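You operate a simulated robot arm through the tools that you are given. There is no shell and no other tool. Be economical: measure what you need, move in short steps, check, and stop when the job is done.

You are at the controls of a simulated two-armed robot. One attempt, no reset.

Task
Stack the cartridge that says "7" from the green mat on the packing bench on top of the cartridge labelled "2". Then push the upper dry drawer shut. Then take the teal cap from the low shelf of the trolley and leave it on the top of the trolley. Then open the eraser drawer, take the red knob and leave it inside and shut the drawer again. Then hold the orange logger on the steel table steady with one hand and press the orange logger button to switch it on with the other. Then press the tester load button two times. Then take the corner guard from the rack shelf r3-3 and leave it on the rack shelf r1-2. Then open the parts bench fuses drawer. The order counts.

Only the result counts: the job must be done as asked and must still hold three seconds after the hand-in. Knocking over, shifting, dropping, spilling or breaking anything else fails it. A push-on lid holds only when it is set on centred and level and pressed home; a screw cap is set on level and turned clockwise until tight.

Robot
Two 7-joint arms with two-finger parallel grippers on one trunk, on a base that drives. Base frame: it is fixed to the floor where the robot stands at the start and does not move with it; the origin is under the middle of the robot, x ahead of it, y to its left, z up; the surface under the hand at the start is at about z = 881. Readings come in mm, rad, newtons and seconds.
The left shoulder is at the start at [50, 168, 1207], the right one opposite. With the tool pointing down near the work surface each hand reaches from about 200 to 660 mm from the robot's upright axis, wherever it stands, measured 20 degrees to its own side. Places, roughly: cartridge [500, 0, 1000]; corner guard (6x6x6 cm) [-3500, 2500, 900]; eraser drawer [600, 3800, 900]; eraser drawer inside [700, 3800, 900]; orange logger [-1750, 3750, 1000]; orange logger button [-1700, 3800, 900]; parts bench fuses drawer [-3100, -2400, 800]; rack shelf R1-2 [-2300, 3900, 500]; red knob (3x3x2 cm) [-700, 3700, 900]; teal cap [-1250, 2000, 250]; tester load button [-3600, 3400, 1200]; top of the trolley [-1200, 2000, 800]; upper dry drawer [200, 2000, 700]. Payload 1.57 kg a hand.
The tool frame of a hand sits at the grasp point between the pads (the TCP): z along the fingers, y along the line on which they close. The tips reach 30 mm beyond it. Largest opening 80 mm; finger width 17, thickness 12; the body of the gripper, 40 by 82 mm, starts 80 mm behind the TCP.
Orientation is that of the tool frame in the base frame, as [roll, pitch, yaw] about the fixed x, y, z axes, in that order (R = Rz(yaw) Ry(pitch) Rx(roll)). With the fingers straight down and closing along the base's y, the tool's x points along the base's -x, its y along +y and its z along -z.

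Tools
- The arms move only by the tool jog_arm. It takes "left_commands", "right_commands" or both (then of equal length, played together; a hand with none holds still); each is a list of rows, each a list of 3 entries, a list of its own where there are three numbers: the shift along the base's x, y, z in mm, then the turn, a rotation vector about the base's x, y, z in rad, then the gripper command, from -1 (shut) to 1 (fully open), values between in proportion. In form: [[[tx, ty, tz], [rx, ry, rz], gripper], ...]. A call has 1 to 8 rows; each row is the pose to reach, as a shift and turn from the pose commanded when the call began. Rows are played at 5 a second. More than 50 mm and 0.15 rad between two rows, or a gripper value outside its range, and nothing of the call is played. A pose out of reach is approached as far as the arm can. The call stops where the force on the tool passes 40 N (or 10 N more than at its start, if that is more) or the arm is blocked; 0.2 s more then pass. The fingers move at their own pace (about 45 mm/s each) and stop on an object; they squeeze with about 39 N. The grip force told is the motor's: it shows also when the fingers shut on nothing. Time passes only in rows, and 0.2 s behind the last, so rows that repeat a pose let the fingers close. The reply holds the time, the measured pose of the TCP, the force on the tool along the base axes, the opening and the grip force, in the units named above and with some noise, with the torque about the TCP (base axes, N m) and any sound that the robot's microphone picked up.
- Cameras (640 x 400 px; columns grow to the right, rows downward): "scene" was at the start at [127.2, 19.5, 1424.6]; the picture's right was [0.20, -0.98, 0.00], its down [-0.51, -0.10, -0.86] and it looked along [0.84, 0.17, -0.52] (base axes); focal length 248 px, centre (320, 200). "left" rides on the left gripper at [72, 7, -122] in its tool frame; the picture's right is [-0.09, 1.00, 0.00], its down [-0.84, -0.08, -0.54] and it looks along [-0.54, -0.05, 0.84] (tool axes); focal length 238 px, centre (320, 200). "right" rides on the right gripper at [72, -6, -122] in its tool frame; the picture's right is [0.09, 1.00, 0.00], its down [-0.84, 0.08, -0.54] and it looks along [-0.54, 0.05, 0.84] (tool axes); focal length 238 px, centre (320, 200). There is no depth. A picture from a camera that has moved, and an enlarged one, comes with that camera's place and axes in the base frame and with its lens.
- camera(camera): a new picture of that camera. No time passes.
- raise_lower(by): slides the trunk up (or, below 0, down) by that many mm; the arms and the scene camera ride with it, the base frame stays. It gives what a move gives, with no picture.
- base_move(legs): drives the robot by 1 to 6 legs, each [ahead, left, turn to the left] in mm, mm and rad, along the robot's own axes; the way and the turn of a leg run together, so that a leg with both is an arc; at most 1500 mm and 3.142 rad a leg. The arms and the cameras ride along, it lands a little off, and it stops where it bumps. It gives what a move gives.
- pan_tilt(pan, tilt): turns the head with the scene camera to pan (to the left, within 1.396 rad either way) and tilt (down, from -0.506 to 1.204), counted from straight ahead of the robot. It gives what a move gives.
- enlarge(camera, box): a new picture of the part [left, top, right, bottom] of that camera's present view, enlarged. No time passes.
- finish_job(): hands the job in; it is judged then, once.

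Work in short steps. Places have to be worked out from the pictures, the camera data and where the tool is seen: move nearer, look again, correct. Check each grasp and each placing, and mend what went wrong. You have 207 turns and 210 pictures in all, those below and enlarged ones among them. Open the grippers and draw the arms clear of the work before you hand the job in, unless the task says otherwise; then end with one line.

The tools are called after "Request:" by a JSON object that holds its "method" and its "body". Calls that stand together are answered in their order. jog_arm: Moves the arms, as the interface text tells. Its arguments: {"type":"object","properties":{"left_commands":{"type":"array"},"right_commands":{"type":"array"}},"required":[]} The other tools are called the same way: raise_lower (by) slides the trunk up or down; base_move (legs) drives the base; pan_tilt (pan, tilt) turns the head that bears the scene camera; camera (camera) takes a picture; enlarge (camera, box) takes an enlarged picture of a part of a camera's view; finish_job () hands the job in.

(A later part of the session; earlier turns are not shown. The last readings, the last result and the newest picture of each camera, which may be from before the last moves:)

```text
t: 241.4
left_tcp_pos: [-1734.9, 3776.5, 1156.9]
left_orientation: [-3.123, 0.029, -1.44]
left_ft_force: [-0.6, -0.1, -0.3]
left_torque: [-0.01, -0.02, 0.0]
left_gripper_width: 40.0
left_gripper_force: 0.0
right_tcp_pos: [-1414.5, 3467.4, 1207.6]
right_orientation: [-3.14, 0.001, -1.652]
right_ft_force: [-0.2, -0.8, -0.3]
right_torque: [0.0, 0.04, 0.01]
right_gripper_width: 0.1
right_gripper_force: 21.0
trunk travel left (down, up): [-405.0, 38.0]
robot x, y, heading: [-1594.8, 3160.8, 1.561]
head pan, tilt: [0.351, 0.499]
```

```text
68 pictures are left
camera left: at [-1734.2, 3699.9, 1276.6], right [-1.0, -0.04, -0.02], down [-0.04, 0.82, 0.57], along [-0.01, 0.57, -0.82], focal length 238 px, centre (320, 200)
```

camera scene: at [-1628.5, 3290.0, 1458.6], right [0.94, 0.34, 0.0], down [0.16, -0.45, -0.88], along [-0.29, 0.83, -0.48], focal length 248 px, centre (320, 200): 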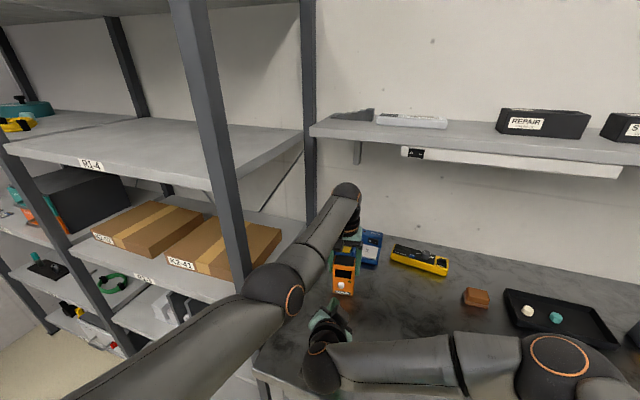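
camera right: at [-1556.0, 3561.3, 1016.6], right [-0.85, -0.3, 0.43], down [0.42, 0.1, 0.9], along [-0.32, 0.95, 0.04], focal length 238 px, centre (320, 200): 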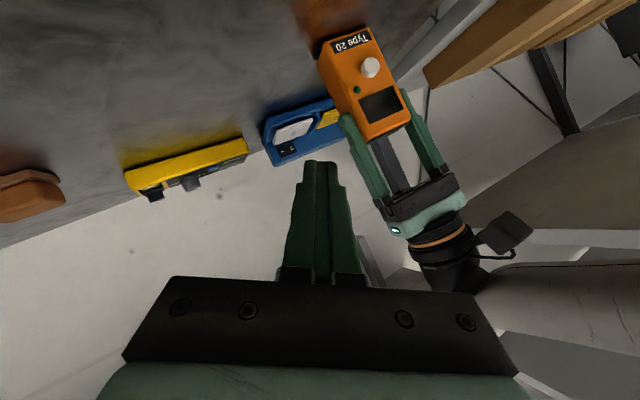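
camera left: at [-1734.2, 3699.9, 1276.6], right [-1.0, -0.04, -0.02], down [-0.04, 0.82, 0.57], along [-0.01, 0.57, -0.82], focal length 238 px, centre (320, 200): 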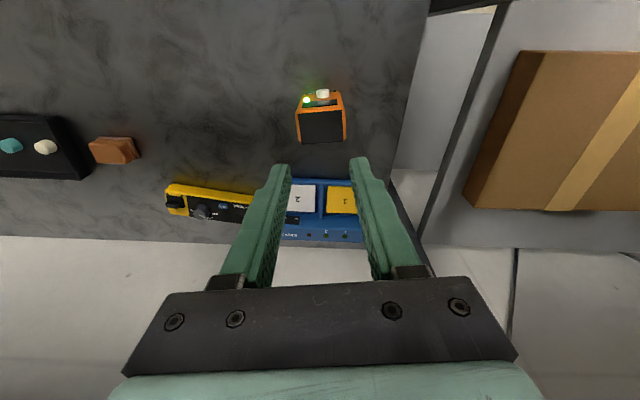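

Logger is on and untouched otherwise. I back off 250 mm and fold the left arm via the inward-pointing trick.

Request:
{"method": "base_move", "body": {"legs": [[-250, 0, 0]]}}

Request:
{"method": "jog_arm", "body": {"left_commands": [[[0, 0, 10], [0, -0.14, 0], -1], [[0, 0, 20], [0, -0.28, 0], -1], [[0, 0, 30], [0, -0.42, 0], -1], [[0, -15, 30], [0, -0.56, 0], -1], [[0, -35, 30], [0, -0.7, 0], -1], [[0, -60, 30], [0, -0.84, 0], -1], [[0, -85, 30], [0, -0.98, 0], -1], [[0, -110, 30], [0, -1.12, 0], -1]]}}

Request:
{"method": "jog_arm", "body": {"left_commands": [[[0, -15, -25], [0, 0.14, 0], -1], [[-10, -30, -50], [0, 0.28, 0], -1], [[-25, -45, -75], [0, 0.42, 0], -1], [[-45, -60, -100], [0, 0.56, 0], -1], [[-65, -75, -125], [0, 0.7, 0], -1], [[-85, -85, -150], [0, 0.84, 0], -1], [[-105, -95, -175], [0, 0.98, 0], -1], [[-125, -105, -200], [0, 1.12, 0], -1]]}}

Request:
{"method": "pan_tilt", "body": {"pan": 1.0, "tilt": 0.3}}

Request:
{"method": "camera", "body": {"camera": "scene"}}

```text
t: 243.2
left_tcp_pos: [-1737.8, 3524.6, 1157.9]
left_orientation: [-3.122, 0.027, -1.438]
left_ft_force: [-0.1, -0.4, 0.2]
left_torque: [0.05, 0.0, 0.03]
left_gripper_width: 40.1
left_gripper_force: 0.0
right_tcp_pos: [-1416.0, 3217.7, 1207.4]
right_orientation: [3.141, 0.003, -1.649]
right_ft_force: [0.5, 0.5, 0.1]
right_torque: [0.01, 0.0, -0.04]
right_gripper_width: 0.0
right_gripper_force: 20.9
trunk travel left (down, up): [-405.0, 38.0]
robot x, y, heading: [-1600.2, 2911.3, 1.568]
head pan, tilt: [0.351, 0.499]
```

```text
t: 245.0
left_tcp_pos: [-1737.4, 3415.6, 1187.9]
left_orientation: [-2.007, -0.106, -1.488]
left_ft_force: [-0.5, -0.2, -0.2]
left_torque: [-0.01, 0.02, 0.0]
left_gripper_width: 0.0
left_gripper_force: 21.6
right_tcp_pos: [-1417.2, 3217.9, 1207.2]
right_orientation: [3.141, 0.001, -1.65]
right_ft_force: [-0.6, -0.2, 0.1]
right_torque: [-0.03, -0.04, 0.02]
right_gripper_width: 0.1
right_gripper_force: 21.4
trunk travel left (down, up): [-405.0, 38.0]
robot x, y, heading: [-1597.3, 2908.9, 1.568]
head pan, tilt: [0.351, 0.499]
```

```text
t: 246.8
left_tcp_pos: [-1861.3, 3309.9, 986.1]
left_orientation: [-3.124, 0.028, -1.437]
left_ft_force: [0.6, 0.1, -0.6]
left_torque: [0.0, 0.02, 0.02]
left_gripper_width: 0.0
left_gripper_force: 20.8
right_tcp_pos: [-1416.3, 3217.4, 1207.1]
right_orientation: [3.141, 0.0, -1.648]
right_ft_force: [0.4, 0.4, -0.2]
right_torque: [0.02, 0.02, 0.02]
right_gripper_width: 0.2
right_gripper_force: 21.6
trunk travel left (down, up): [-405.0, 38.0]
robot x, y, heading: [-1599.6, 2910.5, 1.564]
head pan, tilt: [0.351, 0.499]
```

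```text
t: 247.8
left_tcp_pos: [-1862.5, 3310.5, 987.6]
left_orientation: [-3.122, 0.028, -1.438]
left_ft_force: [0.4, 0.4, 0.4]
left_torque: [0.01, 0.0, 0.04]
left_gripper_width: 0.0
left_gripper_force: 21.2
right_tcp_pos: [-1416.5, 3218.3, 1207.8]
right_orientation: [-3.141, 0.001, -1.65]
right_ft_force: [0.5, 0.4, -0.3]
right_torque: [0.01, -0.02, 0.02]
right_gripper_width: 0.0
right_gripper_force: 21.4
trunk travel left (down, up): [-405.0, 38.0]
robot x, y, heading: [-1597.0, 2912.7, 1.566]
head pan, tilt: [1.0, 0.3]
```

```text
67 pictures are left
camera scene: at [-1677.2, 3004.4, 1477.0], right [0.55, 0.84, 0.0], down [0.25, -0.16, -0.96], along [-0.8, 0.52, -0.3], focal length 248 px, centre (320, 200)
```

scene: 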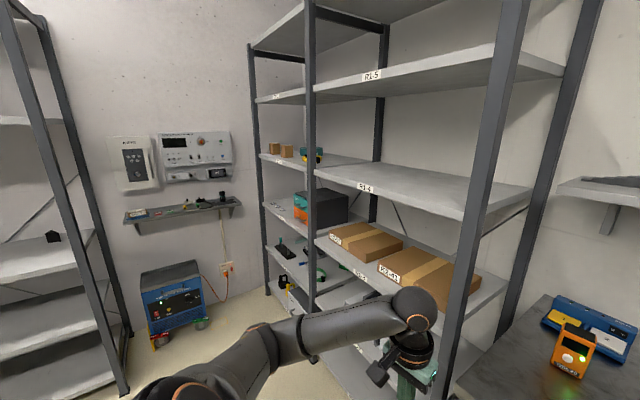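

The left arm is folded well now. I zoom on the wall panel (tester).

Request:
{"method": "enlarge", "body": {"camera": "scene", "box": [100, 120, 250, 220]}}

Request:
{"method": "enlarge", "body": {"camera": "scene", "box": [0, 20, 110, 400]}}

```text
4.00 times, centred on (175, 170) of scene
camera zoom: at [-1677.2, 3004.4, 1477.0], right [0.55, 0.84, 0.0], down [0.25, -0.16, -0.96], along [-0.8, 0.52, -0.3], focal length 990 px, centre (900, 320)
```

zoom: 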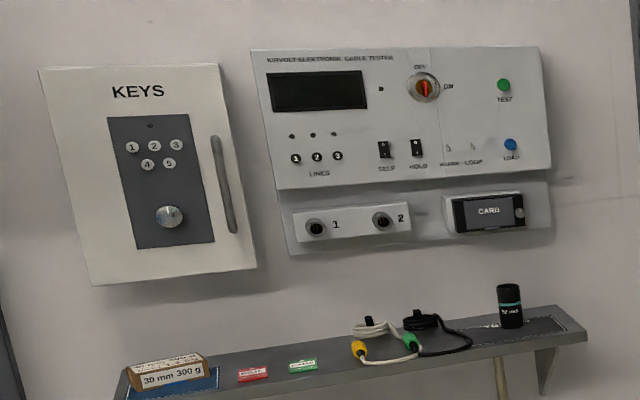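

```text
1.05 times, centred on (55, 210) of scene (not enlarged: the box is as wide or as high as the picture)
camera zoom: at [-1677.2, 3004.4, 1477.0], right [0.55, 0.84, 0.0], down [0.25, -0.16, -0.96], along [-0.8, 0.52, -0.3], focal length 260 px, centre (599, 190)
```

zoom: 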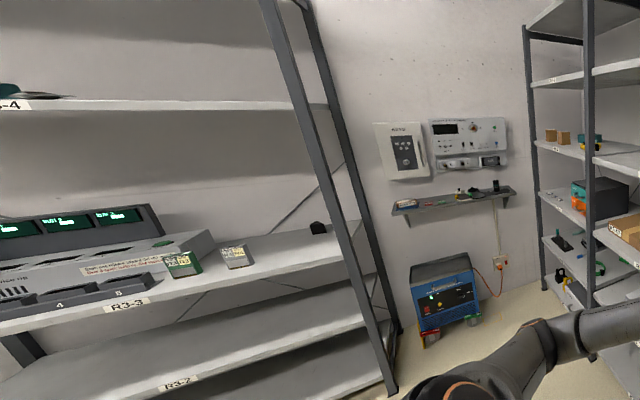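

LOAD is the blue button at about [-3600,3398,1241] on the far wall panel. I turn to face -x and drive there, keeping between the racks.

Request:
{"method": "base_move", "body": {"legs": [[0, 0, 1.573], [700, -30, 0], [500, -270, 0]]}}

Request:
{"method": "pan_tilt", "body": {"pan": -0.2, "tilt": 0.35}}

Request:
{"method": "camera", "body": {"camera": "scene"}}

```text
t: 258.4
left_tcp_pos: [-3193.4, 2936.8, 987.3]
left_orientation: [-3.122, 0.027, 0.147]
left_ft_force: [0.7, -0.5, -0.1]
left_torque: [0.0, -0.02, 0.01]
left_gripper_width: 0.0
left_gripper_force: 21.1
right_tcp_pos: [-3105.9, 3384.7, 1206.9]
right_orientation: [3.142, 0.0, -0.066]
right_ft_force: [0.6, 0.4, -0.1]
right_torque: [0.01, -0.02, 0.02]
right_gripper_width: 0.1
right_gripper_force: 21.5
trunk travel left (down, up): [-405.0, 38.0]
robot x, y, heading: [-2795.7, 3207.4, -3.136]
head pan, tilt: [1.0, 0.3]
```

```text
t: 259.8
left_tcp_pos: [-3191.2, 2936.7, 987.7]
left_orientation: [-3.121, 0.029, 0.145]
left_ft_force: [-0.4, -0.4, 0.3]
left_torque: [-0.03, -0.03, -0.03]
left_gripper_width: 0.1
left_gripper_force: 21.2
right_tcp_pos: [-3106.0, 3383.8, 1206.0]
right_orientation: [3.141, 0.001, -0.068]
right_ft_force: [0.1, -0.5, 0.0]
right_torque: [-0.01, 0.01, 0.01]
right_gripper_width: 0.0
right_gripper_force: 21.1
trunk travel left (down, up): [-405.0, 38.0]
robot x, y, heading: [-2797.3, 3206.0, -3.134]
head pan, tilt: [-0.201, 0.351]
```

```text
64 pictures are left
camera scene: at [-2930.6, 3224.3, 1472.3], right [0.19, 0.98, 0.0], down [0.34, -0.07, -0.94], along [-0.92, 0.18, -0.34], focal length 248 px, centre (320, 200)
```

scene: 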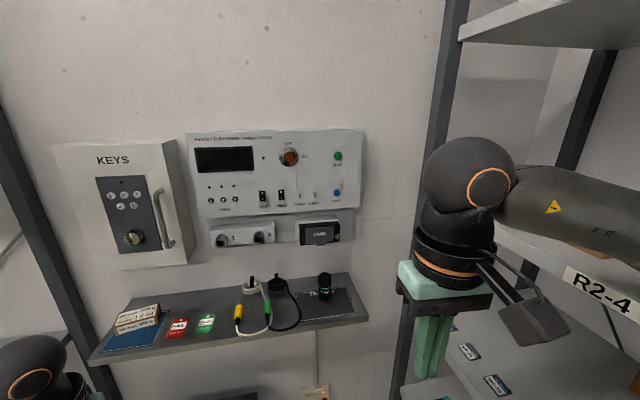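

I pitch the right hand forward to point at the panel, and raise the left hand clear of the wall shelf.

Request:
{"method": "jog_arm", "body": {"right_commands": [[[-12, 0, 6], [0, 0.15, 0], -1], [[-24, 0, 12], [0, 0.3, 0], -1], [[-36, 0, 18], [0, 0.45, 0], -1], [[-48, 0, 24], [0, 0.6, 0], -1], [[-60, 0, 30], [0, 0.75, 0], -1], [[-72, 0, 36], [0, 0.9, 0], -1], [[-86, 0, 42], [0, 1.05, 0], -1], [[-100, 0, 48], [0, 1.2, 0], -1]], "left_commands": [[[5, 0, 20], [0, 0, 0], -1], [[10, 0, 40], [0, 0, 0], -1], [[15, 0, 60], [0, 0, 0], -1], [[20, 0, 80], [0, 0, 0], -1], [[20, 0, 100], [0, 0, 0], -1], [[20, 0, 120], [0, 0, 0], -1], [[20, 0, 135], [0, 0, 0], -1], [[20, 0, 150], [0, 0, 0], -1]]}}

Request:
{"method": "camera", "body": {"camera": "scene"}}

Request:
{"method": "camera", "body": {"camera": "right"}}

```text
t: 261.2
left_tcp_pos: [-3162.6, 2929.1, 1112.1]
left_orientation: [-3.11, 0.039, 0.144]
left_ft_force: [-0.6, 0.0, 0.2]
left_torque: [-0.01, 0.01, -0.01]
left_gripper_width: 0.1
left_gripper_force: 20.8
right_tcp_pos: [-3161.6, 3369.8, 1309.5]
right_orientation: [3.03, 1.114, -0.127]
right_ft_force: [-0.2, 0.3, -0.3]
right_torque: [-0.02, -0.01, 0.0]
right_gripper_width: 0.2
right_gripper_force: 21.7
right hand out of reach, approached as far as the arm can: row 7
trunk travel left (down, up): [-405.0, 38.0]
robot x, y, heading: [-2790.2, 3208.8, -3.134]
head pan, tilt: [-0.201, 0.351]
stopped in row 7 (right hand): the arm was blocked; the commanded pose is now the measured one
```

```text
63 pictures are left
camera scene: at [-2914.7, 3211.6, 1475.1], right [0.19, 0.98, 0.01], down [0.33, -0.06, -0.94], along [-0.93, 0.19, -0.33], focal length 248 px, centre (320, 200)
```

scene: 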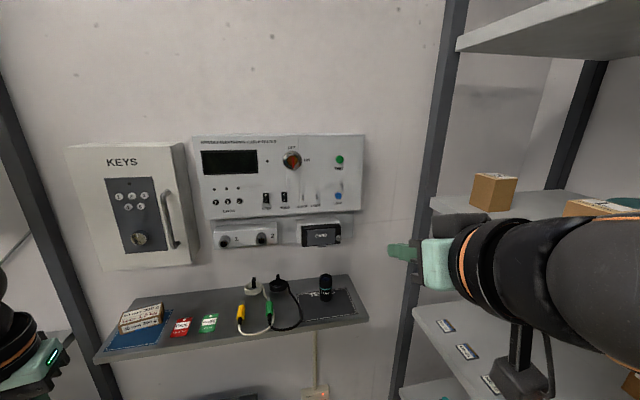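

```text
62 pictures are left
camera right: at [-3020.2, 3371.6, 1298.2], right [0.01, -1.0, -0.03], down [0.12, -0.03, 0.99], along [-0.99, -0.02, 0.12], focal length 238 px, centre (320, 200)
```

right: 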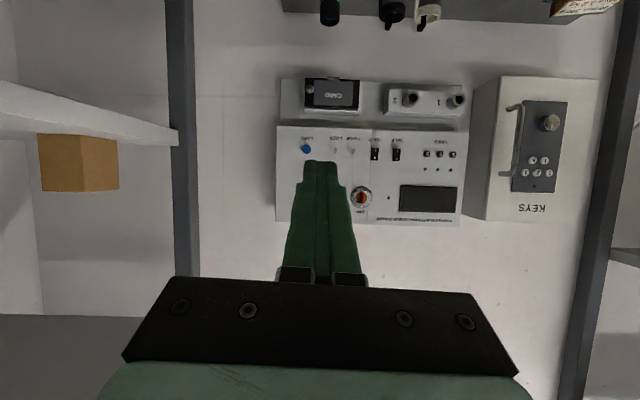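

The right elbow may be close to rack R2 behind; I shift the base left 120 mm for clearance.

Request:
{"method": "base_move", "body": {"legs": [[0, 110, 0]]}}

Request:
{"method": "jog_arm", "body": {"right_commands": [[[-15, 20, -8], [0, 0.04, 0], -1], [[-30, 45, -16], [0, 0.08, 0], -1], [[-50, 70, -24], [0, 0.1, 0], -1], [[-70, 95, -32], [0, 0.1, 0.03], -1], [[-90, 120, -40], [0, 0.1, 0.06], -1]]}}

Request:
{"method": "camera", "body": {"camera": "right"}}

Request:
{"method": "pan_tilt", "body": {"pan": -1.1, "tilt": 0.5}}

Request:
{"method": "camera", "body": {"camera": "scene"}}

```text
t: 262.9
left_tcp_pos: [-3172.3, 2824.7, 1109.8]
left_orientation: [-3.123, 0.027, 0.146]
left_ft_force: [-0.6, -0.4, -0.2]
left_torque: [0.03, -0.03, -0.01]
left_gripper_width: 0.0
left_gripper_force: 21.4
right_tcp_pos: [-3177.3, 3271.6, 1294.0]
right_orientation: [3.017, 1.076, -0.136]
right_ft_force: [-0.5, -0.2, 0.5]
right_torque: [0.03, -0.01, 0.0]
right_gripper_width: 0.0
right_gripper_force: 21.4
trunk travel left (down, up): [-405.0, 38.0]
robot x, y, heading: [-2800.4, 3097.6, -3.131]
head pan, tilt: [-0.201, 0.351]
```

```text
t: 264.3
left_tcp_pos: [-3172.3, 2801.1, 1102.5]
left_orientation: [-3.104, 0.019, 0.157]
left_ft_force: [0.6, -0.3, 0.6]
left_torque: [0.02, 0.01, 0.01]
left_gripper_width: 0.0
left_gripper_force: 20.8
right_tcp_pos: [-3275.3, 3354.1, 1257.4]
right_orientation: [3.03, 1.172, -0.028]
right_ft_force: [-0.5, 0.4, 0.7]
right_torque: [0.0, 0.01, 0.04]
right_gripper_width: 0.1
right_gripper_force: 21.0
right hand out of reach, approached as far as the arm can: row 1, 2
trunk travel left (down, up): [-405.0, 38.0]
robot x, y, heading: [-2799.9, 3094.3, -3.12]
head pan, tilt: [-0.201, 0.351]
stopped in row 5 (right hand): the arm was blocked; the commanded pose is now the measured one
```

```text
61 pictures are left
camera right: at [-3136.4, 3367.6, 1237.3], right [0.11, -0.99, -0.04], down [0.18, -0.02, 0.98], along [-0.98, -0.12, 0.17], focal length 238 px, centre (320, 200)
```

right: 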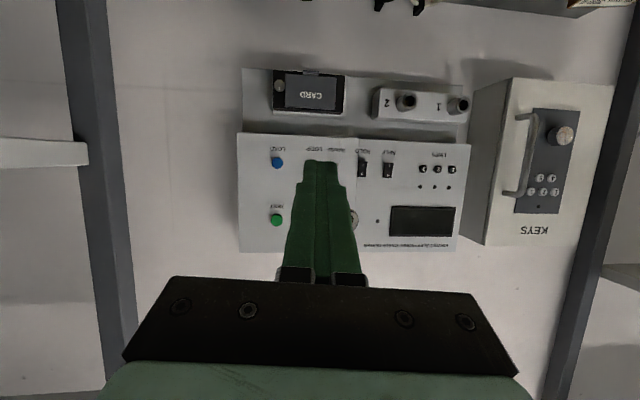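

```text
t: 265.5
left_tcp_pos: [-3176.2, 2804.0, 1100.0]
left_orientation: [-3.101, 0.016, 0.152]
left_ft_force: [0.0, -0.5, 0.1]
left_torque: [0.04, -0.02, -0.01]
left_gripper_width: 0.0
left_gripper_force: 20.8
right_tcp_pos: [-3278.1, 3355.1, 1255.0]
right_orientation: [3.031, 1.168, -0.032]
right_ft_force: [-0.3, 0.3, -0.1]
right_torque: [0.03, -0.02, 0.0]
right_gripper_width: 0.0
right_gripper_force: 21.2
trunk travel left (down, up): [-405.0, 38.0]
robot x, y, heading: [-2798.2, 3093.8, -3.124]
head pan, tilt: [-1.1, 0.499]
```

```text
60 pictures are left
camera scene: at [-2890.2, 3148.2, 1459.3], right [0.88, 0.47, 0.02], down [0.23, -0.4, -0.89], along [-0.41, 0.79, -0.46], focal length 248 px, centre (320, 200)
```

scene: 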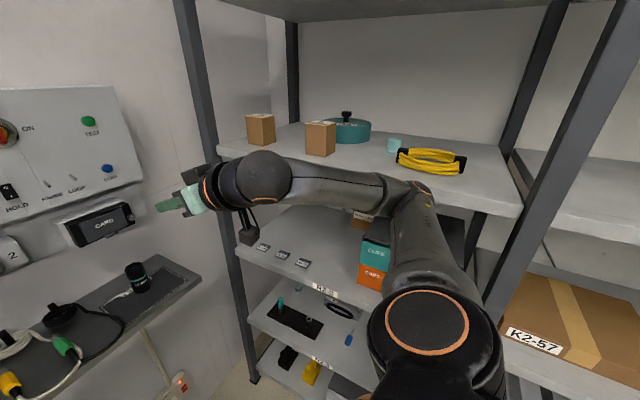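

The right elbow is up against the R2-4 shelf edge. I move the base left 140 mm to free it, and tuck the left hand inward.

Request:
{"method": "base_move", "body": {"legs": [[0, 140, 0]]}}

Request:
{"method": "jog_arm", "body": {"left_commands": [[[0, 20, 10], [0, 0, -0.03], -1], [[0, 40, 20], [0, 0, -0.06], -1], [[0, 60, 30], [0, 0, -0.1], -1], [[0, 80, 40], [0, 0, -0.14], -1], [[0, 100, 50], [0, 0, -0.15], -1]]}}

Request:
{"method": "camera", "body": {"camera": "scene"}}

```text
t: 267.2
left_tcp_pos: [-3151.1, 2727.1, 1116.7]
left_orientation: [-3.137, 0.061, 0.069]
left_ft_force: [-0.1, -0.4, -0.6]
left_torque: [0.03, 0.0, 0.01]
left_gripper_width: 0.0
left_gripper_force: 21.5
right_tcp_pos: [-3255.9, 3271.2, 1255.2]
right_orientation: [2.951, 1.181, -0.125]
right_ft_force: [-0.1, 0.8, 0.6]
right_torque: [0.01, 0.02, 0.03]
right_gripper_width: 0.1
right_gripper_force: 21.0
trunk travel left (down, up): [-405.0, 38.0]
robot x, y, heading: [-2794.2, 2970.5, -3.132]
head pan, tilt: [-1.1, 0.499]
stopped in leg 1: the robot was blocked; the commanded pose is now the measured one
```

```text
t: 268.4
left_tcp_pos: [-3143.0, 2803.3, 1164.0]
left_orientation: [-3.124, 0.058, -0.057]
left_ft_force: [0.0, 0.0, 0.3]
left_torque: [0.04, 0.01, 0.01]
left_gripper_width: 0.1
left_gripper_force: 21.4
right_tcp_pos: [-3247.7, 3250.9, 1264.1]
right_orientation: [2.997, 1.192, -0.075]
right_ft_force: [0.4, -0.7, -0.7]
right_torque: [-0.01, 0.0, -0.01]
right_gripper_width: 0.0
right_gripper_force: 21.3
trunk travel left (down, up): [-405.0, 38.0]
robot x, y, heading: [-2793.8, 2972.7, -3.133]
head pan, tilt: [-1.1, 0.499]
```

```text
59 pictures are left
camera scene: at [-2855.4, 3043.2, 1460.1], right [0.89, 0.46, -0.01], down [0.21, -0.42, -0.89], along [-0.42, 0.78, -0.47], focal length 248 px, centre (320, 200)
```

scene: 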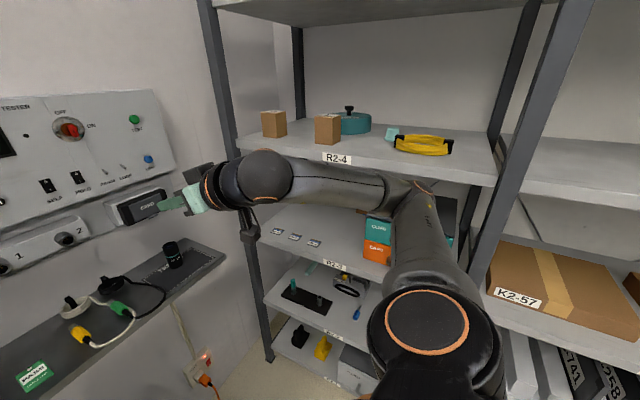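

The base stopped early, likely the left elbow near rack R3. I look to the left.

Request:
{"method": "pan_tilt", "body": {"pan": 0.9, "tilt": 0.45}}

Request:
{"method": "camera", "body": {"camera": "scene"}}

```text
t: 270.4
left_tcp_pos: [-3143.5, 2803.6, 1164.0]
left_orientation: [-3.124, 0.06, -0.057]
left_ft_force: [-0.1, 0.5, -0.5]
left_torque: [0.03, -0.02, 0.02]
left_gripper_width: 0.0
left_gripper_force: 21.6
right_tcp_pos: [-3248.6, 3251.7, 1263.2]
right_orientation: [2.997, 1.194, -0.075]
right_ft_force: [0.2, 0.2, 0.9]
right_torque: [-0.02, -0.02, -0.01]
right_gripper_width: 0.0
right_gripper_force: 21.6
trunk travel left (down, up): [-405.0, 38.0]
robot x, y, heading: [-2797.1, 2970.7, -3.129]
head pan, tilt: [0.901, 0.45]
```

```text
58 pictures are left
camera scene: at [-2869.3, 2890.2, 1464.0], right [-0.79, 0.61, 0.02], down [0.25, 0.35, -0.9], along [-0.56, -0.71, -0.43], focal length 248 px, centre (320, 200)
```

scene: 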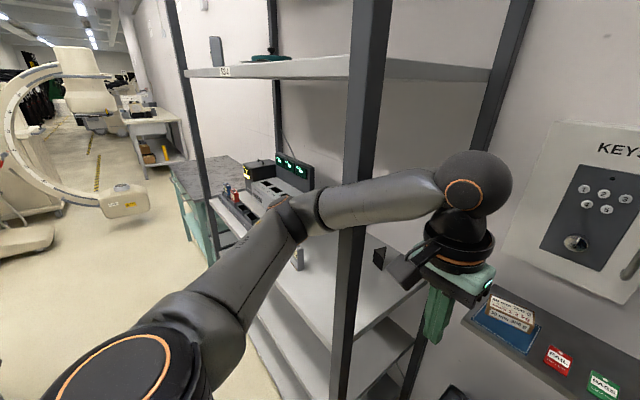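

The left forearm is near the R3 post, so I keep the base here and extend the right arm toward the button instead; the elbow straightens away from R2 as it goes.

Request:
{"method": "jog_arm", "body": {"right_commands": [[[-25, 15, 0], [0, 0, 0], -1], [[-50, 32, -2], [0, 0, 0], -1], [[-75, 52, -3], [0, 0, 0], -1], [[-100, 75, -4], [0, 0, 0], -1], [[-120, 100, -5], [0, 0, 0], -1], [[-135, 125, -5], [0, 0, 0], -1], [[-145, 140, -5], [0, 0, 0], -1]]}}

Request:
{"method": "camera", "body": {"camera": "right"}}

Request:
{"method": "pan_tilt", "body": {"pan": -0.7, "tilt": 0.4}}

Request:
{"method": "camera", "body": {"camera": "scene"}}

```text
t: 272.0
left_tcp_pos: [-3144.5, 2803.8, 1164.0]
left_orientation: [-3.124, 0.059, -0.058]
left_ft_force: [0.1, 0.7, 0.0]
left_torque: [0.01, 0.0, -0.02]
left_gripper_width: 0.0
left_gripper_force: 21.4
right_tcp_pos: [-3392.6, 3390.8, 1262.4]
right_orientation: [2.995, 1.194, -0.075]
right_ft_force: [-0.4, -0.2, -0.3]
right_torque: [0.01, -0.02, 0.05]
right_gripper_width: 0.1
right_gripper_force: 21.2
trunk travel left (down, up): [-405.0, 38.0]
robot x, y, heading: [-2792.4, 2967.6, -3.129]
head pan, tilt: [0.901, 0.45]
```

```text
57 pictures are left
camera right: at [-3253.6, 3403.7, 1239.1], right [0.09, -0.99, -0.03], down [0.2, -0.01, 0.98], along [-0.98, -0.1, 0.2], focal length 238 px, centre (320, 200)
```

right: 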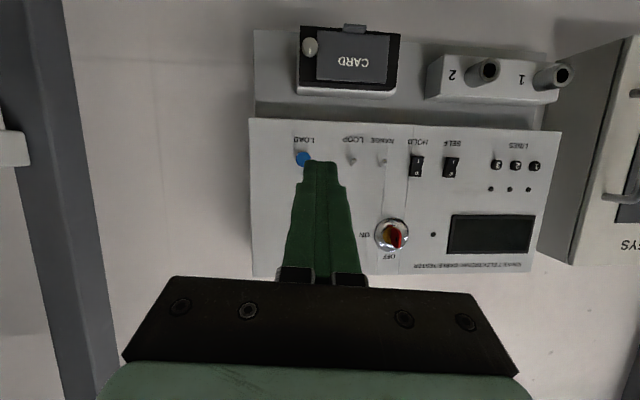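

```text
t: 273.6
left_tcp_pos: [-3144.3, 2803.8, 1164.0]
left_orientation: [-3.123, 0.061, -0.057]
left_ft_force: [0.5, -0.8, -0.1]
left_torque: [-0.02, 0.0, -0.01]
left_gripper_width: 0.0
left_gripper_force: 21.6
right_tcp_pos: [-3393.0, 3391.9, 1262.8]
right_orientation: [2.996, 1.193, -0.075]
right_ft_force: [0.4, 0.6, 1.1]
right_torque: [-0.03, 0.02, 0.01]
right_gripper_width: 0.0
right_gripper_force: 20.9
trunk travel left (down, up): [-405.0, 38.0]
robot x, y, heading: [-2794.3, 2970.5, -3.132]
head pan, tilt: [-0.7, 0.4]
```

```text
56 pictures are left
camera scene: at [-2884.6, 3022.0, 1470.0], right [0.63, 0.77, -0.01], down [0.28, -0.24, -0.93], along [-0.72, 0.59, -0.37], focal length 248 px, centre (320, 200)
```

scene: 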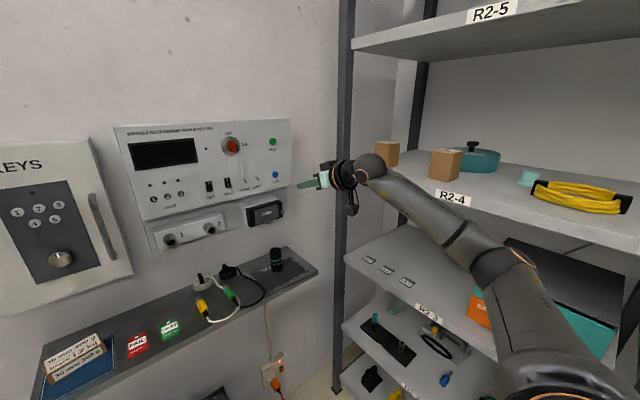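

Button is at about [-3563,3396,1250]; the tip at [-3421,3390,1252]. I advance 110 mm and look.

Request:
{"method": "jog_arm", "body": {"right_commands": [[[-30, 2, 0], [0, 0, 0], -1], [[-60, 4, 0], [0, 0, 0], -1], [[-85, 6, 0], [0, 0, 0], -1], [[-105, 7, 0], [0, 0, 0], -1]]}}

Request:
{"method": "camera", "body": {"camera": "right"}}

Request:
{"method": "enlarge", "body": {"camera": "scene", "box": [200, 110, 360, 230]}}

```text
t: 274.8
left_tcp_pos: [-3144.0, 2803.6, 1162.8]
left_orientation: [-3.13, 0.058, -0.052]
left_ft_force: [0.1, 0.5, 1.2]
left_torque: [-0.03, -0.01, 0.04]
left_gripper_width: 0.1
left_gripper_force: 21.2
right_tcp_pos: [-3483.2, 3397.7, 1259.4]
right_orientation: [2.98, 1.19, -0.088]
right_ft_force: [-0.6, -0.9, -0.6]
right_torque: [0.02, 0.03, -0.01]
right_gripper_width: 0.0
right_gripper_force: 21.1
right hand out of reach, approached as far as the arm can: row 4
trunk travel left (down, up): [-405.0, 38.0]
robot x, y, heading: [-2789.6, 2970.5, -3.122]
head pan, tilt: [-0.7, 0.4]
stopped in row 4 (right hand): the arm was blocked; the commanded pose is now the measured one
```

```text
55 pictures are left
camera right: at [-3343.7, 3410.7, 1237.1], right [0.1, -0.99, -0.03], down [0.2, -0.01, 0.98], along [-0.98, -0.1, 0.19], focal length 238 px, centre (320, 200)
```

right: 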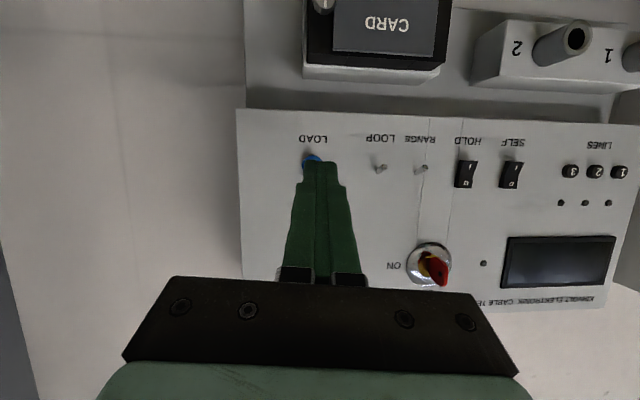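

```text
3.33 times, centred on (280, 170) of scene
camera zoom: at [-2888.4, 3026.0, 1469.8], right [0.63, 0.78, -0.01], down [0.29, -0.24, -0.93], along [-0.72, 0.58, -0.38], focal length 825 px, centre (453, 300)
```

zoom: 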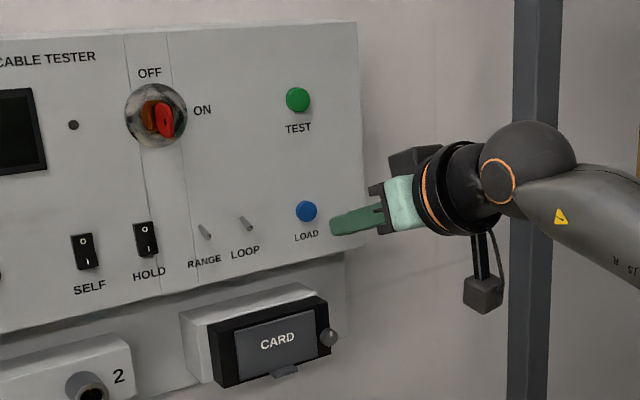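

Reach limit at x=-3483. I pull the left hand back 80 mm from the R3 post, then drive the base forward 55 mm.

Request:
{"method": "jog_arm", "body": {"left_commands": [[[20, 10, 10], [0, 0, 0], -1], [[40, 20, 20], [0, 0, 0], -1], [[60, 30, 30], [0, 0, 0], -1], [[80, 40, 40], [0, 0, 0], -1]]}}

Request:
{"method": "base_move", "body": {"legs": [[50, 0, 0]]}}

Request:
{"method": "camera", "body": {"camera": "right"}}

Request:
{"method": "enlarge", "body": {"camera": "scene", "box": [200, 110, 360, 230]}}

```text
t: 275.8
left_tcp_pos: [-3073.8, 2835.1, 1197.2]
left_orientation: [-3.118, 0.045, -0.041]
left_ft_force: [0.3, 0.6, 0.4]
left_torque: [-0.01, 0.01, 0.05]
left_gripper_width: 0.1
left_gripper_force: 21.1
right_tcp_pos: [-3488.3, 3391.1, 1260.7]
right_orientation: [3.005, 1.186, -0.067]
right_ft_force: [-0.1, -0.7, 0.6]
right_torque: [0.0, -0.03, -0.03]
right_gripper_width: 0.1
right_gripper_force: 21.8
trunk travel left (down, up): [-405.0, 38.0]
robot x, y, heading: [-2793.0, 2969.1, -3.126]
head pan, tilt: [-0.7, 0.4]
```

```text
t: 276.7
left_tcp_pos: [-3092.4, 2827.4, 1205.2]
left_orientation: [-3.118, 0.071, 0.003]
left_ft_force: [0.2, -0.4, 0.1]
left_torque: [0.0, 0.01, -0.02]
left_gripper_width: 0.0
left_gripper_force: 21.3
right_tcp_pos: [-3515.1, 3386.6, 1261.8]
right_orientation: [2.981, 1.193, -0.072]
right_ft_force: [-0.5, -0.1, -0.4]
right_torque: [-0.01, -0.04, -0.02]
right_gripper_width: 0.0
right_gripper_force: 21.4
trunk travel left (down, up): [-405.0, 38.0]
robot x, y, heading: [-2821.7, 2969.6, -3.11]
head pan, tilt: [-0.7, 0.4]
stopped in leg 1: the robot was blocked; the commanded pose is now the measured one
```

```text
53 pictures are left
camera right: at [-3375.1, 3400.3, 1239.1], right [0.11, -0.99, -0.03], down [0.2, 0.0, 0.98], along [-0.97, -0.11, 0.2], focal length 238 px, centre (320, 200)
```

right: 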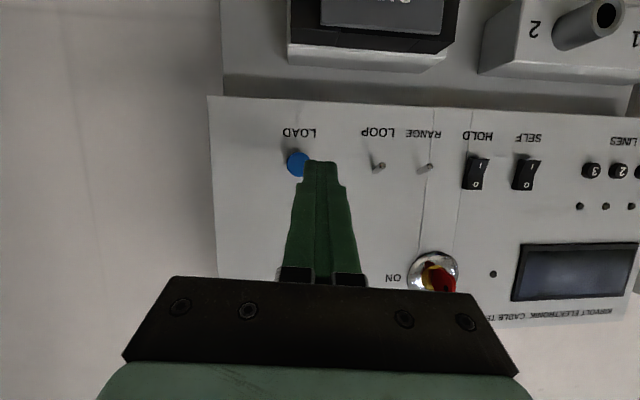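

```text
3.33 times, centred on (280, 170) of scene
camera zoom: at [-2913.7, 3021.8, 1469.9], right [0.62, 0.78, -0.01], down [0.29, -0.24, -0.93], along [-0.73, 0.57, -0.37], focal length 825 px, centre (453, 300)
```

zoom: 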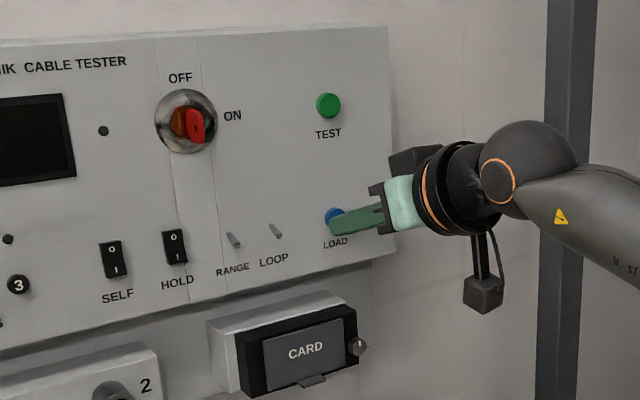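

Tip ~15–20 mm from the button and 12 mm too far left. I shift and try stepping in.

Request:
{"method": "jog_arm", "body": {"right_commands": [[[0, 11, 0], [0, 0, 0], -1], [[-6, 12, 0], [0, 0, 0], -1], [[-11, 12, 0], [0, 0, 0], -1], [[-15, 12, 0], [0, 0, 0], -1], [[-19, 12, 0], [0, 0, 0], -1]]}}

Request:
{"method": "enlarge", "body": {"camera": "scene", "box": [240, 130, 340, 210]}}

```text
t: 278.1
left_tcp_pos: [-3094.2, 2827.7, 1203.4]
left_orientation: [-3.12, 0.075, 0.011]
left_ft_force: [-0.4, -0.4, -0.4]
left_torque: [-0.01, 0.0, -0.01]
left_gripper_width: 0.0
left_gripper_force: 21.0
right_tcp_pos: [-3515.5, 3387.5, 1259.3]
right_orientation: [2.976, 1.189, -0.077]
right_ft_force: [-0.7, 0.1, 0.6]
right_torque: [-0.02, 0.0, -0.04]
right_gripper_width: 0.0
right_gripper_force: 21.2
right hand out of reach, approached as far as the arm can: row 1, 2, 3, 4, 5
trunk travel left (down, up): [-405.0, 38.0]
robot x, y, heading: [-2818.1, 2972.0, -3.115]
head pan, tilt: [-0.7, 0.4]
stopped in row 5 (right hand): the arm was blocked; the commanded pose is now the measured one
```

```text
5.00 times, centred on (290, 170) of scene
camera zoom: at [-2915.5, 3024.3, 1468.6], right [0.62, 0.79, -0.01], down [0.29, -0.24, -0.93], along [-0.73, 0.57, -0.38], focal length 1237 px, centre (470, 350)
```

zoom: 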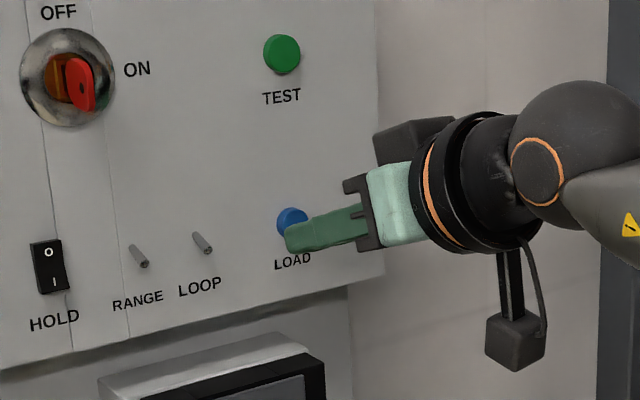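

The arm is at its limit here. I retract the right hand, then turn the robot left ~0.45 rad: that brings the right shoulder closer to the wall and takes the left arm away from R3.

Request:
{"method": "jog_arm", "body": {"right_commands": [[[35, -15, 0], [0, 0, 0], -1], [[70, -35, 0], [0, 0, 0], -1], [[105, -60, 0], [0, 0, 0], -1], [[140, -85, 0], [0, 0, 0], -1], [[175, -112, 0], [0, 0, 0], -1], [[210, -140, 0], [0, 0, 0], -1], [[245, -168, 0], [0, 0, 0], -1], [[280, -195, 0], [0, 0, 0], -1]]}}

Request:
{"method": "base_move", "body": {"legs": [[0, 0, 0.45]]}}

Request:
{"method": "pan_tilt", "body": {"pan": -1.1, "tilt": 0.4}}

Request:
{"method": "camera", "body": {"camera": "scene"}}

```text
t: 279.9
left_tcp_pos: [-3093.7, 2827.5, 1206.5]
left_orientation: [-3.121, 0.072, 0.011]
left_ft_force: [-0.6, -0.6, -0.2]
left_torque: [-0.01, -0.01, 0.02]
left_gripper_width: 0.0
left_gripper_force: 21.4
right_tcp_pos: [-3247.7, 3194.4, 1264.7]
right_orientation: [2.978, 1.195, -0.078]
right_ft_force: [0.8, -0.4, -0.3]
right_torque: [-0.06, -0.02, 0.02]
right_gripper_width: 0.1
right_gripper_force: 21.7
right hand out of reach, approached as far as the arm can: row 8
trunk travel left (down, up): [-405.0, 38.0]
robot x, y, heading: [-2823.2, 2968.8, -3.116]
head pan, tilt: [-0.7, 0.4]
```

```text
t: 281.7
left_tcp_pos: [-3020.5, 2720.4, 1199.8]
left_orientation: [-3.122, 0.051, 0.457]
left_ft_force: [0.0, 0.2, 0.7]
left_torque: [-0.01, 0.0, 0.0]
left_gripper_width: 0.0
left_gripper_force: 21.1
right_tcp_pos: [-3320.4, 2981.9, 1254.4]
right_orientation: [2.973, 1.174, 0.374]
right_ft_force: [-0.2, -0.5, 0.2]
right_torque: [-0.01, 0.01, 0.01]
right_gripper_width: 0.1
right_gripper_force: 21.0
trunk travel left (down, up): [-405.0, 38.0]
robot x, y, heading: [-2823.7, 2969.0, -2.659]
head pan, tilt: [-0.7, 0.4]
```

```text
t: 282.5
left_tcp_pos: [-3022.1, 2719.6, 1200.8]
left_orientation: [-3.125, 0.05, 0.457]
left_ft_force: [0.3, -0.4, 0.2]
left_torque: [0.0, 0.05, -0.02]
left_gripper_width: 0.3
left_gripper_force: 21.1
right_tcp_pos: [-3320.6, 2980.7, 1255.2]
right_orientation: [2.974, 1.174, 0.372]
right_ft_force: [-0.1, -0.5, -1.1]
right_torque: [0.0, 0.02, 0.02]
right_gripper_width: 0.0
right_gripper_force: 21.4
trunk travel left (down, up): [-405.0, 38.0]
robot x, y, heading: [-2821.8, 2970.1, -2.653]
head pan, tilt: [-1.1, 0.4]
```

```text
50 pictures are left
camera scene: at [-2934.0, 3006.0, 1467.7], right [0.58, 0.82, 0.0], down [0.32, -0.23, -0.92], along [-0.75, 0.53, -0.39], focal length 248 px, centre (320, 200)
```

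scene: 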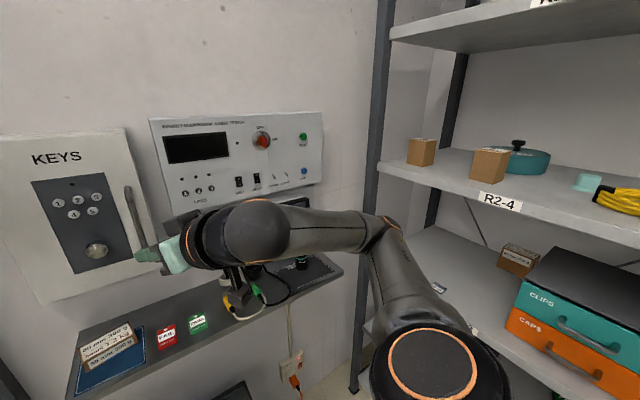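

Good clearance now. I swing the right hand across to the front of the LOAD button, re-pointing it at the wall.

Request:
{"method": "jog_arm", "body": {"right_commands": [[[0, 46, 0], [0, 0, -0.06], -1], [[0, 92, 0], [0, 0, -0.12], -1], [[0, 138, 0], [0, 0, -0.18], -1], [[-5, 184, 0], [0, 0, -0.24], -1], [[-15, 230, 0], [0, 0, -0.3], -1], [[-25, 276, 0], [0, 0, -0.36], -1], [[-40, 322, 0], [0, 0, -0.42], -1], [[-60, 366, 3], [0, 0, -0.45], -1]]}}

Request:
{"method": "jog_arm", "body": {"right_commands": [[[-25, 16, 0], [0, 0, 0], -1], [[-50, 32, 1], [0, 0, 0], -1], [[-80, 45, 2], [0, 0, 0], -1]]}}

Request:
{"method": "camera", "body": {"camera": "right"}}

Request:
{"method": "camera", "body": {"camera": "scene"}}

```text
t: 284.3
left_tcp_pos: [-3020.4, 2720.7, 1200.4]
left_orientation: [-3.124, 0.05, 0.458]
left_ft_force: [-0.1, 0.9, -0.2]
left_torque: [-0.03, -0.03, 0.0]
left_gripper_width: 0.0
left_gripper_force: 20.8
right_tcp_pos: [-3382.1, 3348.6, 1257.3]
right_orientation: [2.972, 1.174, -0.081]
right_ft_force: [-0.4, 0.3, -0.1]
right_torque: [0.0, -0.02, 0.04]
right_gripper_width: 0.0
right_gripper_force: 21.2
right hand out of reach, approached as far as the arm can: row 1, 2, 3, 4
trunk travel left (down, up): [-405.0, 38.0]
robot x, y, heading: [-2820.9, 2966.7, -2.662]
head pan, tilt: [-1.1, 0.4]
```

```text
t: 285.1
left_tcp_pos: [-3023.0, 2720.9, 1200.3]
left_orientation: [-3.124, 0.049, 0.457]
left_ft_force: [-0.7, 0.4, -1.0]
left_torque: [-0.01, -0.02, 0.01]
left_gripper_width: 0.2
left_gripper_force: 21.4
right_tcp_pos: [-3463.0, 3394.5, 1259.0]
right_orientation: [2.976, 1.173, -0.074]
right_ft_force: [0.4, 0.3, -1.2]
right_torque: [-0.01, -0.01, 0.02]
right_gripper_width: 0.0
right_gripper_force: 21.8
trunk travel left (down, up): [-405.0, 38.0]
robot x, y, heading: [-2823.2, 2969.3, -2.661]
head pan, tilt: [-1.1, 0.4]
```

```text
49 pictures are left
camera right: at [-3323.1, 3407.1, 1239.2], right [0.11, -0.99, -0.02], down [0.18, 0.0, 0.98], along [-0.98, -0.11, 0.18], focal length 238 px, centre (320, 200)
```

right: 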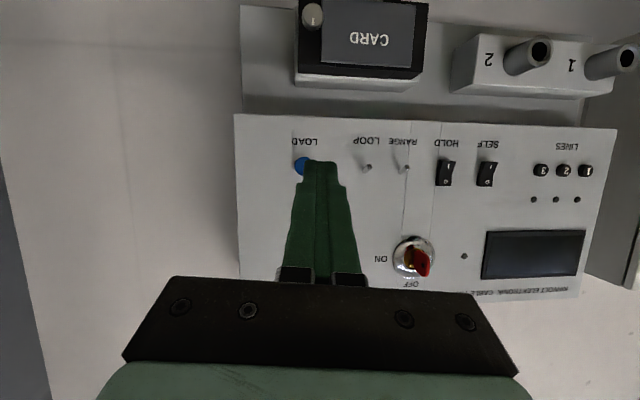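

```text
48 pictures are left
camera scene: at [-2935.1, 3006.4, 1467.6], right [0.58, 0.81, 0.0], down [0.32, -0.23, -0.92], along [-0.75, 0.53, -0.39], focal length 248 px, centre (320, 200)
```

scene: 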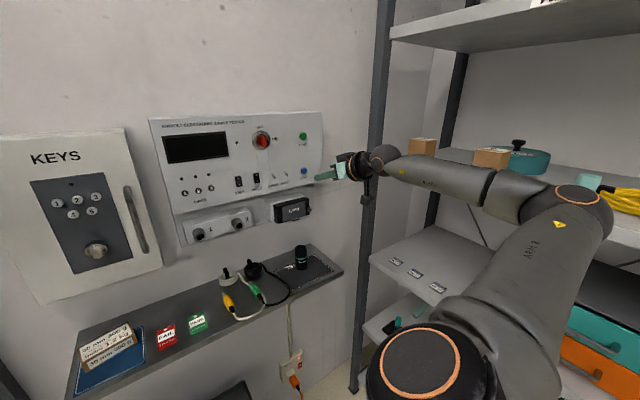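

Tip at [-3491,3392,1248]; button ~[-3563,3400,1248]. I advance to near contact.

Request:
{"method": "jog_arm", "body": {"right_commands": [[[-20, 3, 0], [0, 0, 0], -1], [[-38, 6, 0], [0, 0, 0], -1], [[-50, 7, 0], [0, 0, 0], -1], [[-56, 7, 0], [0, 0, 0], -1]]}}

Request:
{"method": "enlarge", "body": {"camera": "scene", "box": [270, 120, 370, 200]}}

Request:
{"method": "enlarge", "body": {"camera": "right", "box": [240, 110, 400, 210]}}

```text
t: 286.1
left_tcp_pos: [-3022.5, 2719.0, 1200.0]
left_orientation: [-3.122, 0.051, 0.457]
left_ft_force: [0.1, -0.5, -0.2]
left_torque: [-0.04, 0.01, 0.01]
left_gripper_width: 0.0
left_gripper_force: 21.5
right_tcp_pos: [-3518.5, 3398.4, 1260.1]
right_orientation: [2.975, 1.175, -0.079]
right_ft_force: [0.0, -0.9, -0.2]
right_torque: [0.04, 0.01, -0.02]
right_gripper_width: 0.0
right_gripper_force: 21.4
trunk travel left (down, up): [-405.0, 38.0]
robot x, y, heading: [-2824.2, 2968.7, -2.659]
head pan, tilt: [-1.1, 0.4]
```

```text
5.00 times, centred on (320, 160) of scene
camera zoom: at [-2933.9, 3006.0, 1467.8], right [0.58, 0.81, 0.0], down [0.32, -0.23, -0.92], along [-0.75, 0.53, -0.39], focal length 1237 px, centre (320, 400)
```

zoom: 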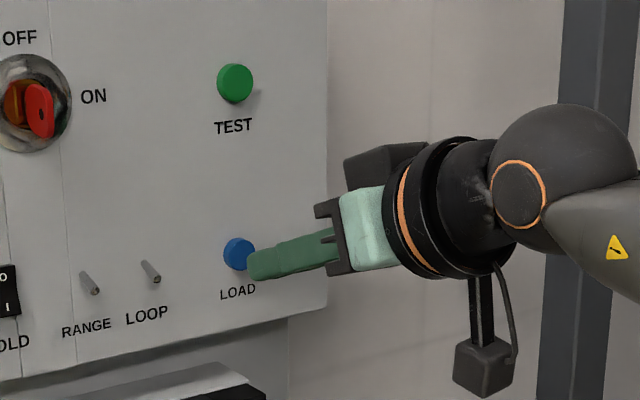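

```text
4.00 times, centred on (320, 160) of right
camera zoom: at [-3377.5, 3412.2, 1239.1], right [0.11, -0.99, -0.02], down [0.18, 0.0, 0.98], along [-0.98, -0.11, 0.18], focal length 953 px, centre (320, 360)
```

zoom: 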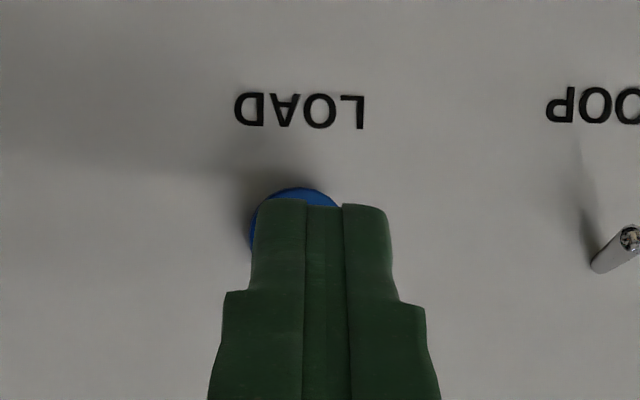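

Nearly touching; 5 mm more to +y, then step in.

Request:
{"method": "jog_arm", "body": {"right_commands": [[[0, 5, 0], [0, 0, 0], -1], [[-4, 5, 0], [0, 0, 0], -1], [[-7, 5, 0], [0, 0, 0], -1], [[-10, 5, 0], [0, 0, 0], -1], [[-12, 5, 0], [0, 0, 0], -1]]}}

```text
t: 287.3
left_tcp_pos: [-3020.9, 2720.4, 1201.0]
left_orientation: [-3.123, 0.05, 0.458]
left_ft_force: [-0.2, 0.0, -0.8]
left_torque: [-0.01, 0.01, -0.01]
left_gripper_width: 0.0
left_gripper_force: 21.6
right_tcp_pos: [-3529.4, 3396.6, 1263.1]
right_orientation: [2.973, 1.175, -0.084]
right_ft_force: [0.0, 0.5, -0.1]
right_torque: [0.01, 0.03, -0.02]
right_gripper_width: 0.1
right_gripper_force: 20.9
right hand out of reach, approached as far as the arm can: row 1, 2, 3, 4, 5
trunk travel left (down, up): [-405.0, 38.0]
robot x, y, heading: [-2822.5, 2970.4, -2.659]
head pan, tilt: [-1.1, 0.4]
```

At the reach limit again; I retract 12 mm and shift the base ~30 mm toward the button to gain slack.

Request:
{"method": "jog_arm", "body": {"right_commands": [[[15, -2, -3], [0, 0, 0], -1], [[30, -2, -3], [0, 0, 0], -1]]}}

Request:
{"method": "base_move", "body": {"legs": [[22, -30, 0]]}}

Request:
{"method": "enlarge", "body": {"camera": "right", "box": [240, 110, 400, 210]}}

```text
t: 287.9
left_tcp_pos: [-3021.7, 2720.8, 1201.5]
left_orientation: [-3.123, 0.05, 0.457]
left_ft_force: [0.3, -0.7, 0.1]
left_torque: [-0.03, 0.02, -0.03]
left_gripper_width: 0.1
left_gripper_force: 21.4
right_tcp_pos: [-3499.2, 3392.9, 1261.7]
right_orientation: [2.973, 1.175, -0.077]
right_ft_force: [0.2, 0.0, 0.0]
right_torque: [0.01, -0.01, -0.02]
right_gripper_width: 0.1
right_gripper_force: 21.1
trunk travel left (down, up): [-405.0, 38.0]
robot x, y, heading: [-2817.7, 2967.4, -2.66]
head pan, tilt: [-1.1, 0.4]
```

```text
t: 288.9
left_tcp_pos: [-3055.9, 2736.7, 1200.7]
left_orientation: [-3.124, 0.051, 0.459]
left_ft_force: [0.6, 0.9, -0.8]
left_torque: [0.01, -0.01, -0.01]
left_gripper_width: 0.1
left_gripper_force: 21.6
right_tcp_pos: [-3533.2, 3409.8, 1260.8]
right_orientation: [2.976, 1.174, -0.078]
right_ft_force: [-0.5, 0.1, -0.2]
right_torque: [-0.01, 0.03, 0.03]
right_gripper_width: 0.0
right_gripper_force: 21.6
trunk travel left (down, up): [-405.0, 38.0]
robot x, y, heading: [-2853.8, 2982.0, -2.658]
head pan, tilt: [-1.1, 0.4]
```

```text
4.00 times, centred on (320, 160) of right
camera zoom: at [-3393.8, 3424.3, 1240.3], right [0.11, -0.99, -0.02], down [0.18, 0.0, 0.98], along [-0.98, -0.11, 0.18], focal length 953 px, centre (320, 360)
```

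zoom: 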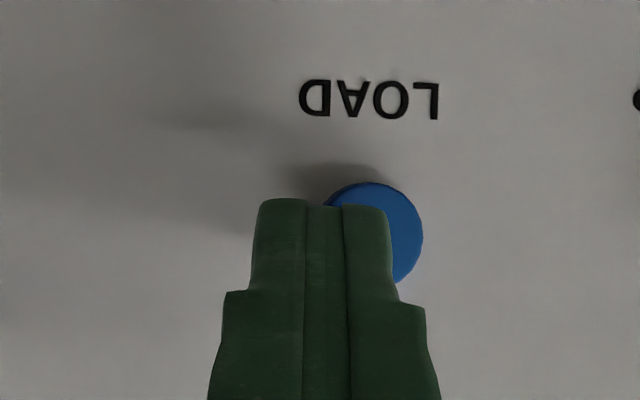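

Now 10 mm too far to +y. I correct and press in small steps.

Request:
{"method": "jog_arm", "body": {"right_commands": [[[6, -5, 0], [0, 0, 0], -1], [[6, -10, 0], [0, 0, 0], -1], [[0, -10, 0], [0, 0, 0], -1], [[-4, -10, 0], [0, 0, 0], -1], [[-7, -10, 0], [0, 0, 0], -1], [[-9, -10, 0], [0, 0, 0], -1]]}}

Request:
{"method": "enlarge", "body": {"camera": "scene", "box": [260, 120, 360, 200]}}

```text
t: 290.3
left_tcp_pos: [-3053.1, 2737.2, 1201.3]
left_orientation: [-3.122, 0.051, 0.457]
left_ft_force: [-0.4, -0.2, -0.4]
left_torque: [-0.02, -0.04, 0.0]
left_gripper_width: 0.2
left_gripper_force: 21.5
right_tcp_pos: [-3540.2, 3400.7, 1261.6]
right_orientation: [2.977, 1.174, -0.078]
right_ft_force: [6.8, -0.4, -1.8]
right_torque: [0.03, -0.05, 0.02]
right_gripper_width: 0.1
right_gripper_force: 21.2
trunk travel left (down, up): [-405.0, 38.0]
robot x, y, heading: [-2856.4, 2986.4, -2.657]
head pan, tilt: [-1.1, 0.4]
heard: click
```

```text
5.00 times, centred on (310, 160) of scene
camera zoom: at [-2966.1, 3022.6, 1467.8], right [0.58, 0.81, 0.0], down [0.32, -0.23, -0.92], along [-0.75, 0.53, -0.39], focal length 1237 px, centre (370, 400)
```

zoom: 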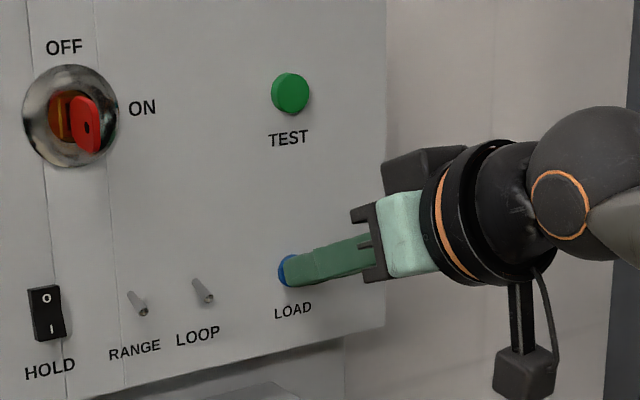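

First click. I withdraw 15 mm and press once more.

Request:
{"method": "jog_arm", "body": {"right_commands": [[[8, 0, 0], [0, 0, 0], -1], [[16, 0, 0], [0, 0, 0], -1], [[16, 0, 0], [0, 0, 0], -1]]}}

Request:
{"method": "jog_arm", "body": {"right_commands": [[[-7, 0, 0], [0, 0, 0], -1], [[-11, 0, 0], [0, 0, 0], -1], [[-14, 0, 0], [0, 0, 0], -1], [[-16, 0, 0], [0, 0, 0], -1]]}}

```text
t: 291.1
left_tcp_pos: [-3054.8, 2736.4, 1199.2]
left_orientation: [-3.125, 0.05, 0.458]
left_ft_force: [0.2, -0.7, 0.4]
left_torque: [0.02, -0.01, 0.0]
left_gripper_width: 0.1
left_gripper_force: 20.8
right_tcp_pos: [-3524.9, 3399.0, 1261.4]
right_orientation: [2.973, 1.175, -0.08]
right_ft_force: [-0.9, -0.5, 0.9]
right_torque: [0.02, -0.01, 0.02]
right_gripper_width: 0.0
right_gripper_force: 21.5
trunk travel left (down, up): [-405.0, 38.0]
robot x, y, heading: [-2858.1, 2983.2, -2.661]
head pan, tilt: [-1.1, 0.4]
```

```text
t: 292.1
left_tcp_pos: [-3053.9, 2735.1, 1201.0]
left_orientation: [-3.123, 0.053, 0.457]
left_ft_force: [0.1, 0.0, -0.1]
left_torque: [-0.02, 0.0, -0.01]
left_gripper_width: 0.0
left_gripper_force: 21.7
right_tcp_pos: [-3541.6, 3398.4, 1261.8]
right_orientation: [2.976, 1.173, -0.077]
right_ft_force: [6.3, -1.0, -1.6]
right_torque: [0.05, -0.09, 0.03]
right_gripper_width: 0.0
right_gripper_force: 21.3
trunk travel left (down, up): [-405.0, 38.0]
robot x, y, heading: [-2853.8, 2985.2, -2.661]
head pan, tilt: [-1.1, 0.4]
heard: click
```

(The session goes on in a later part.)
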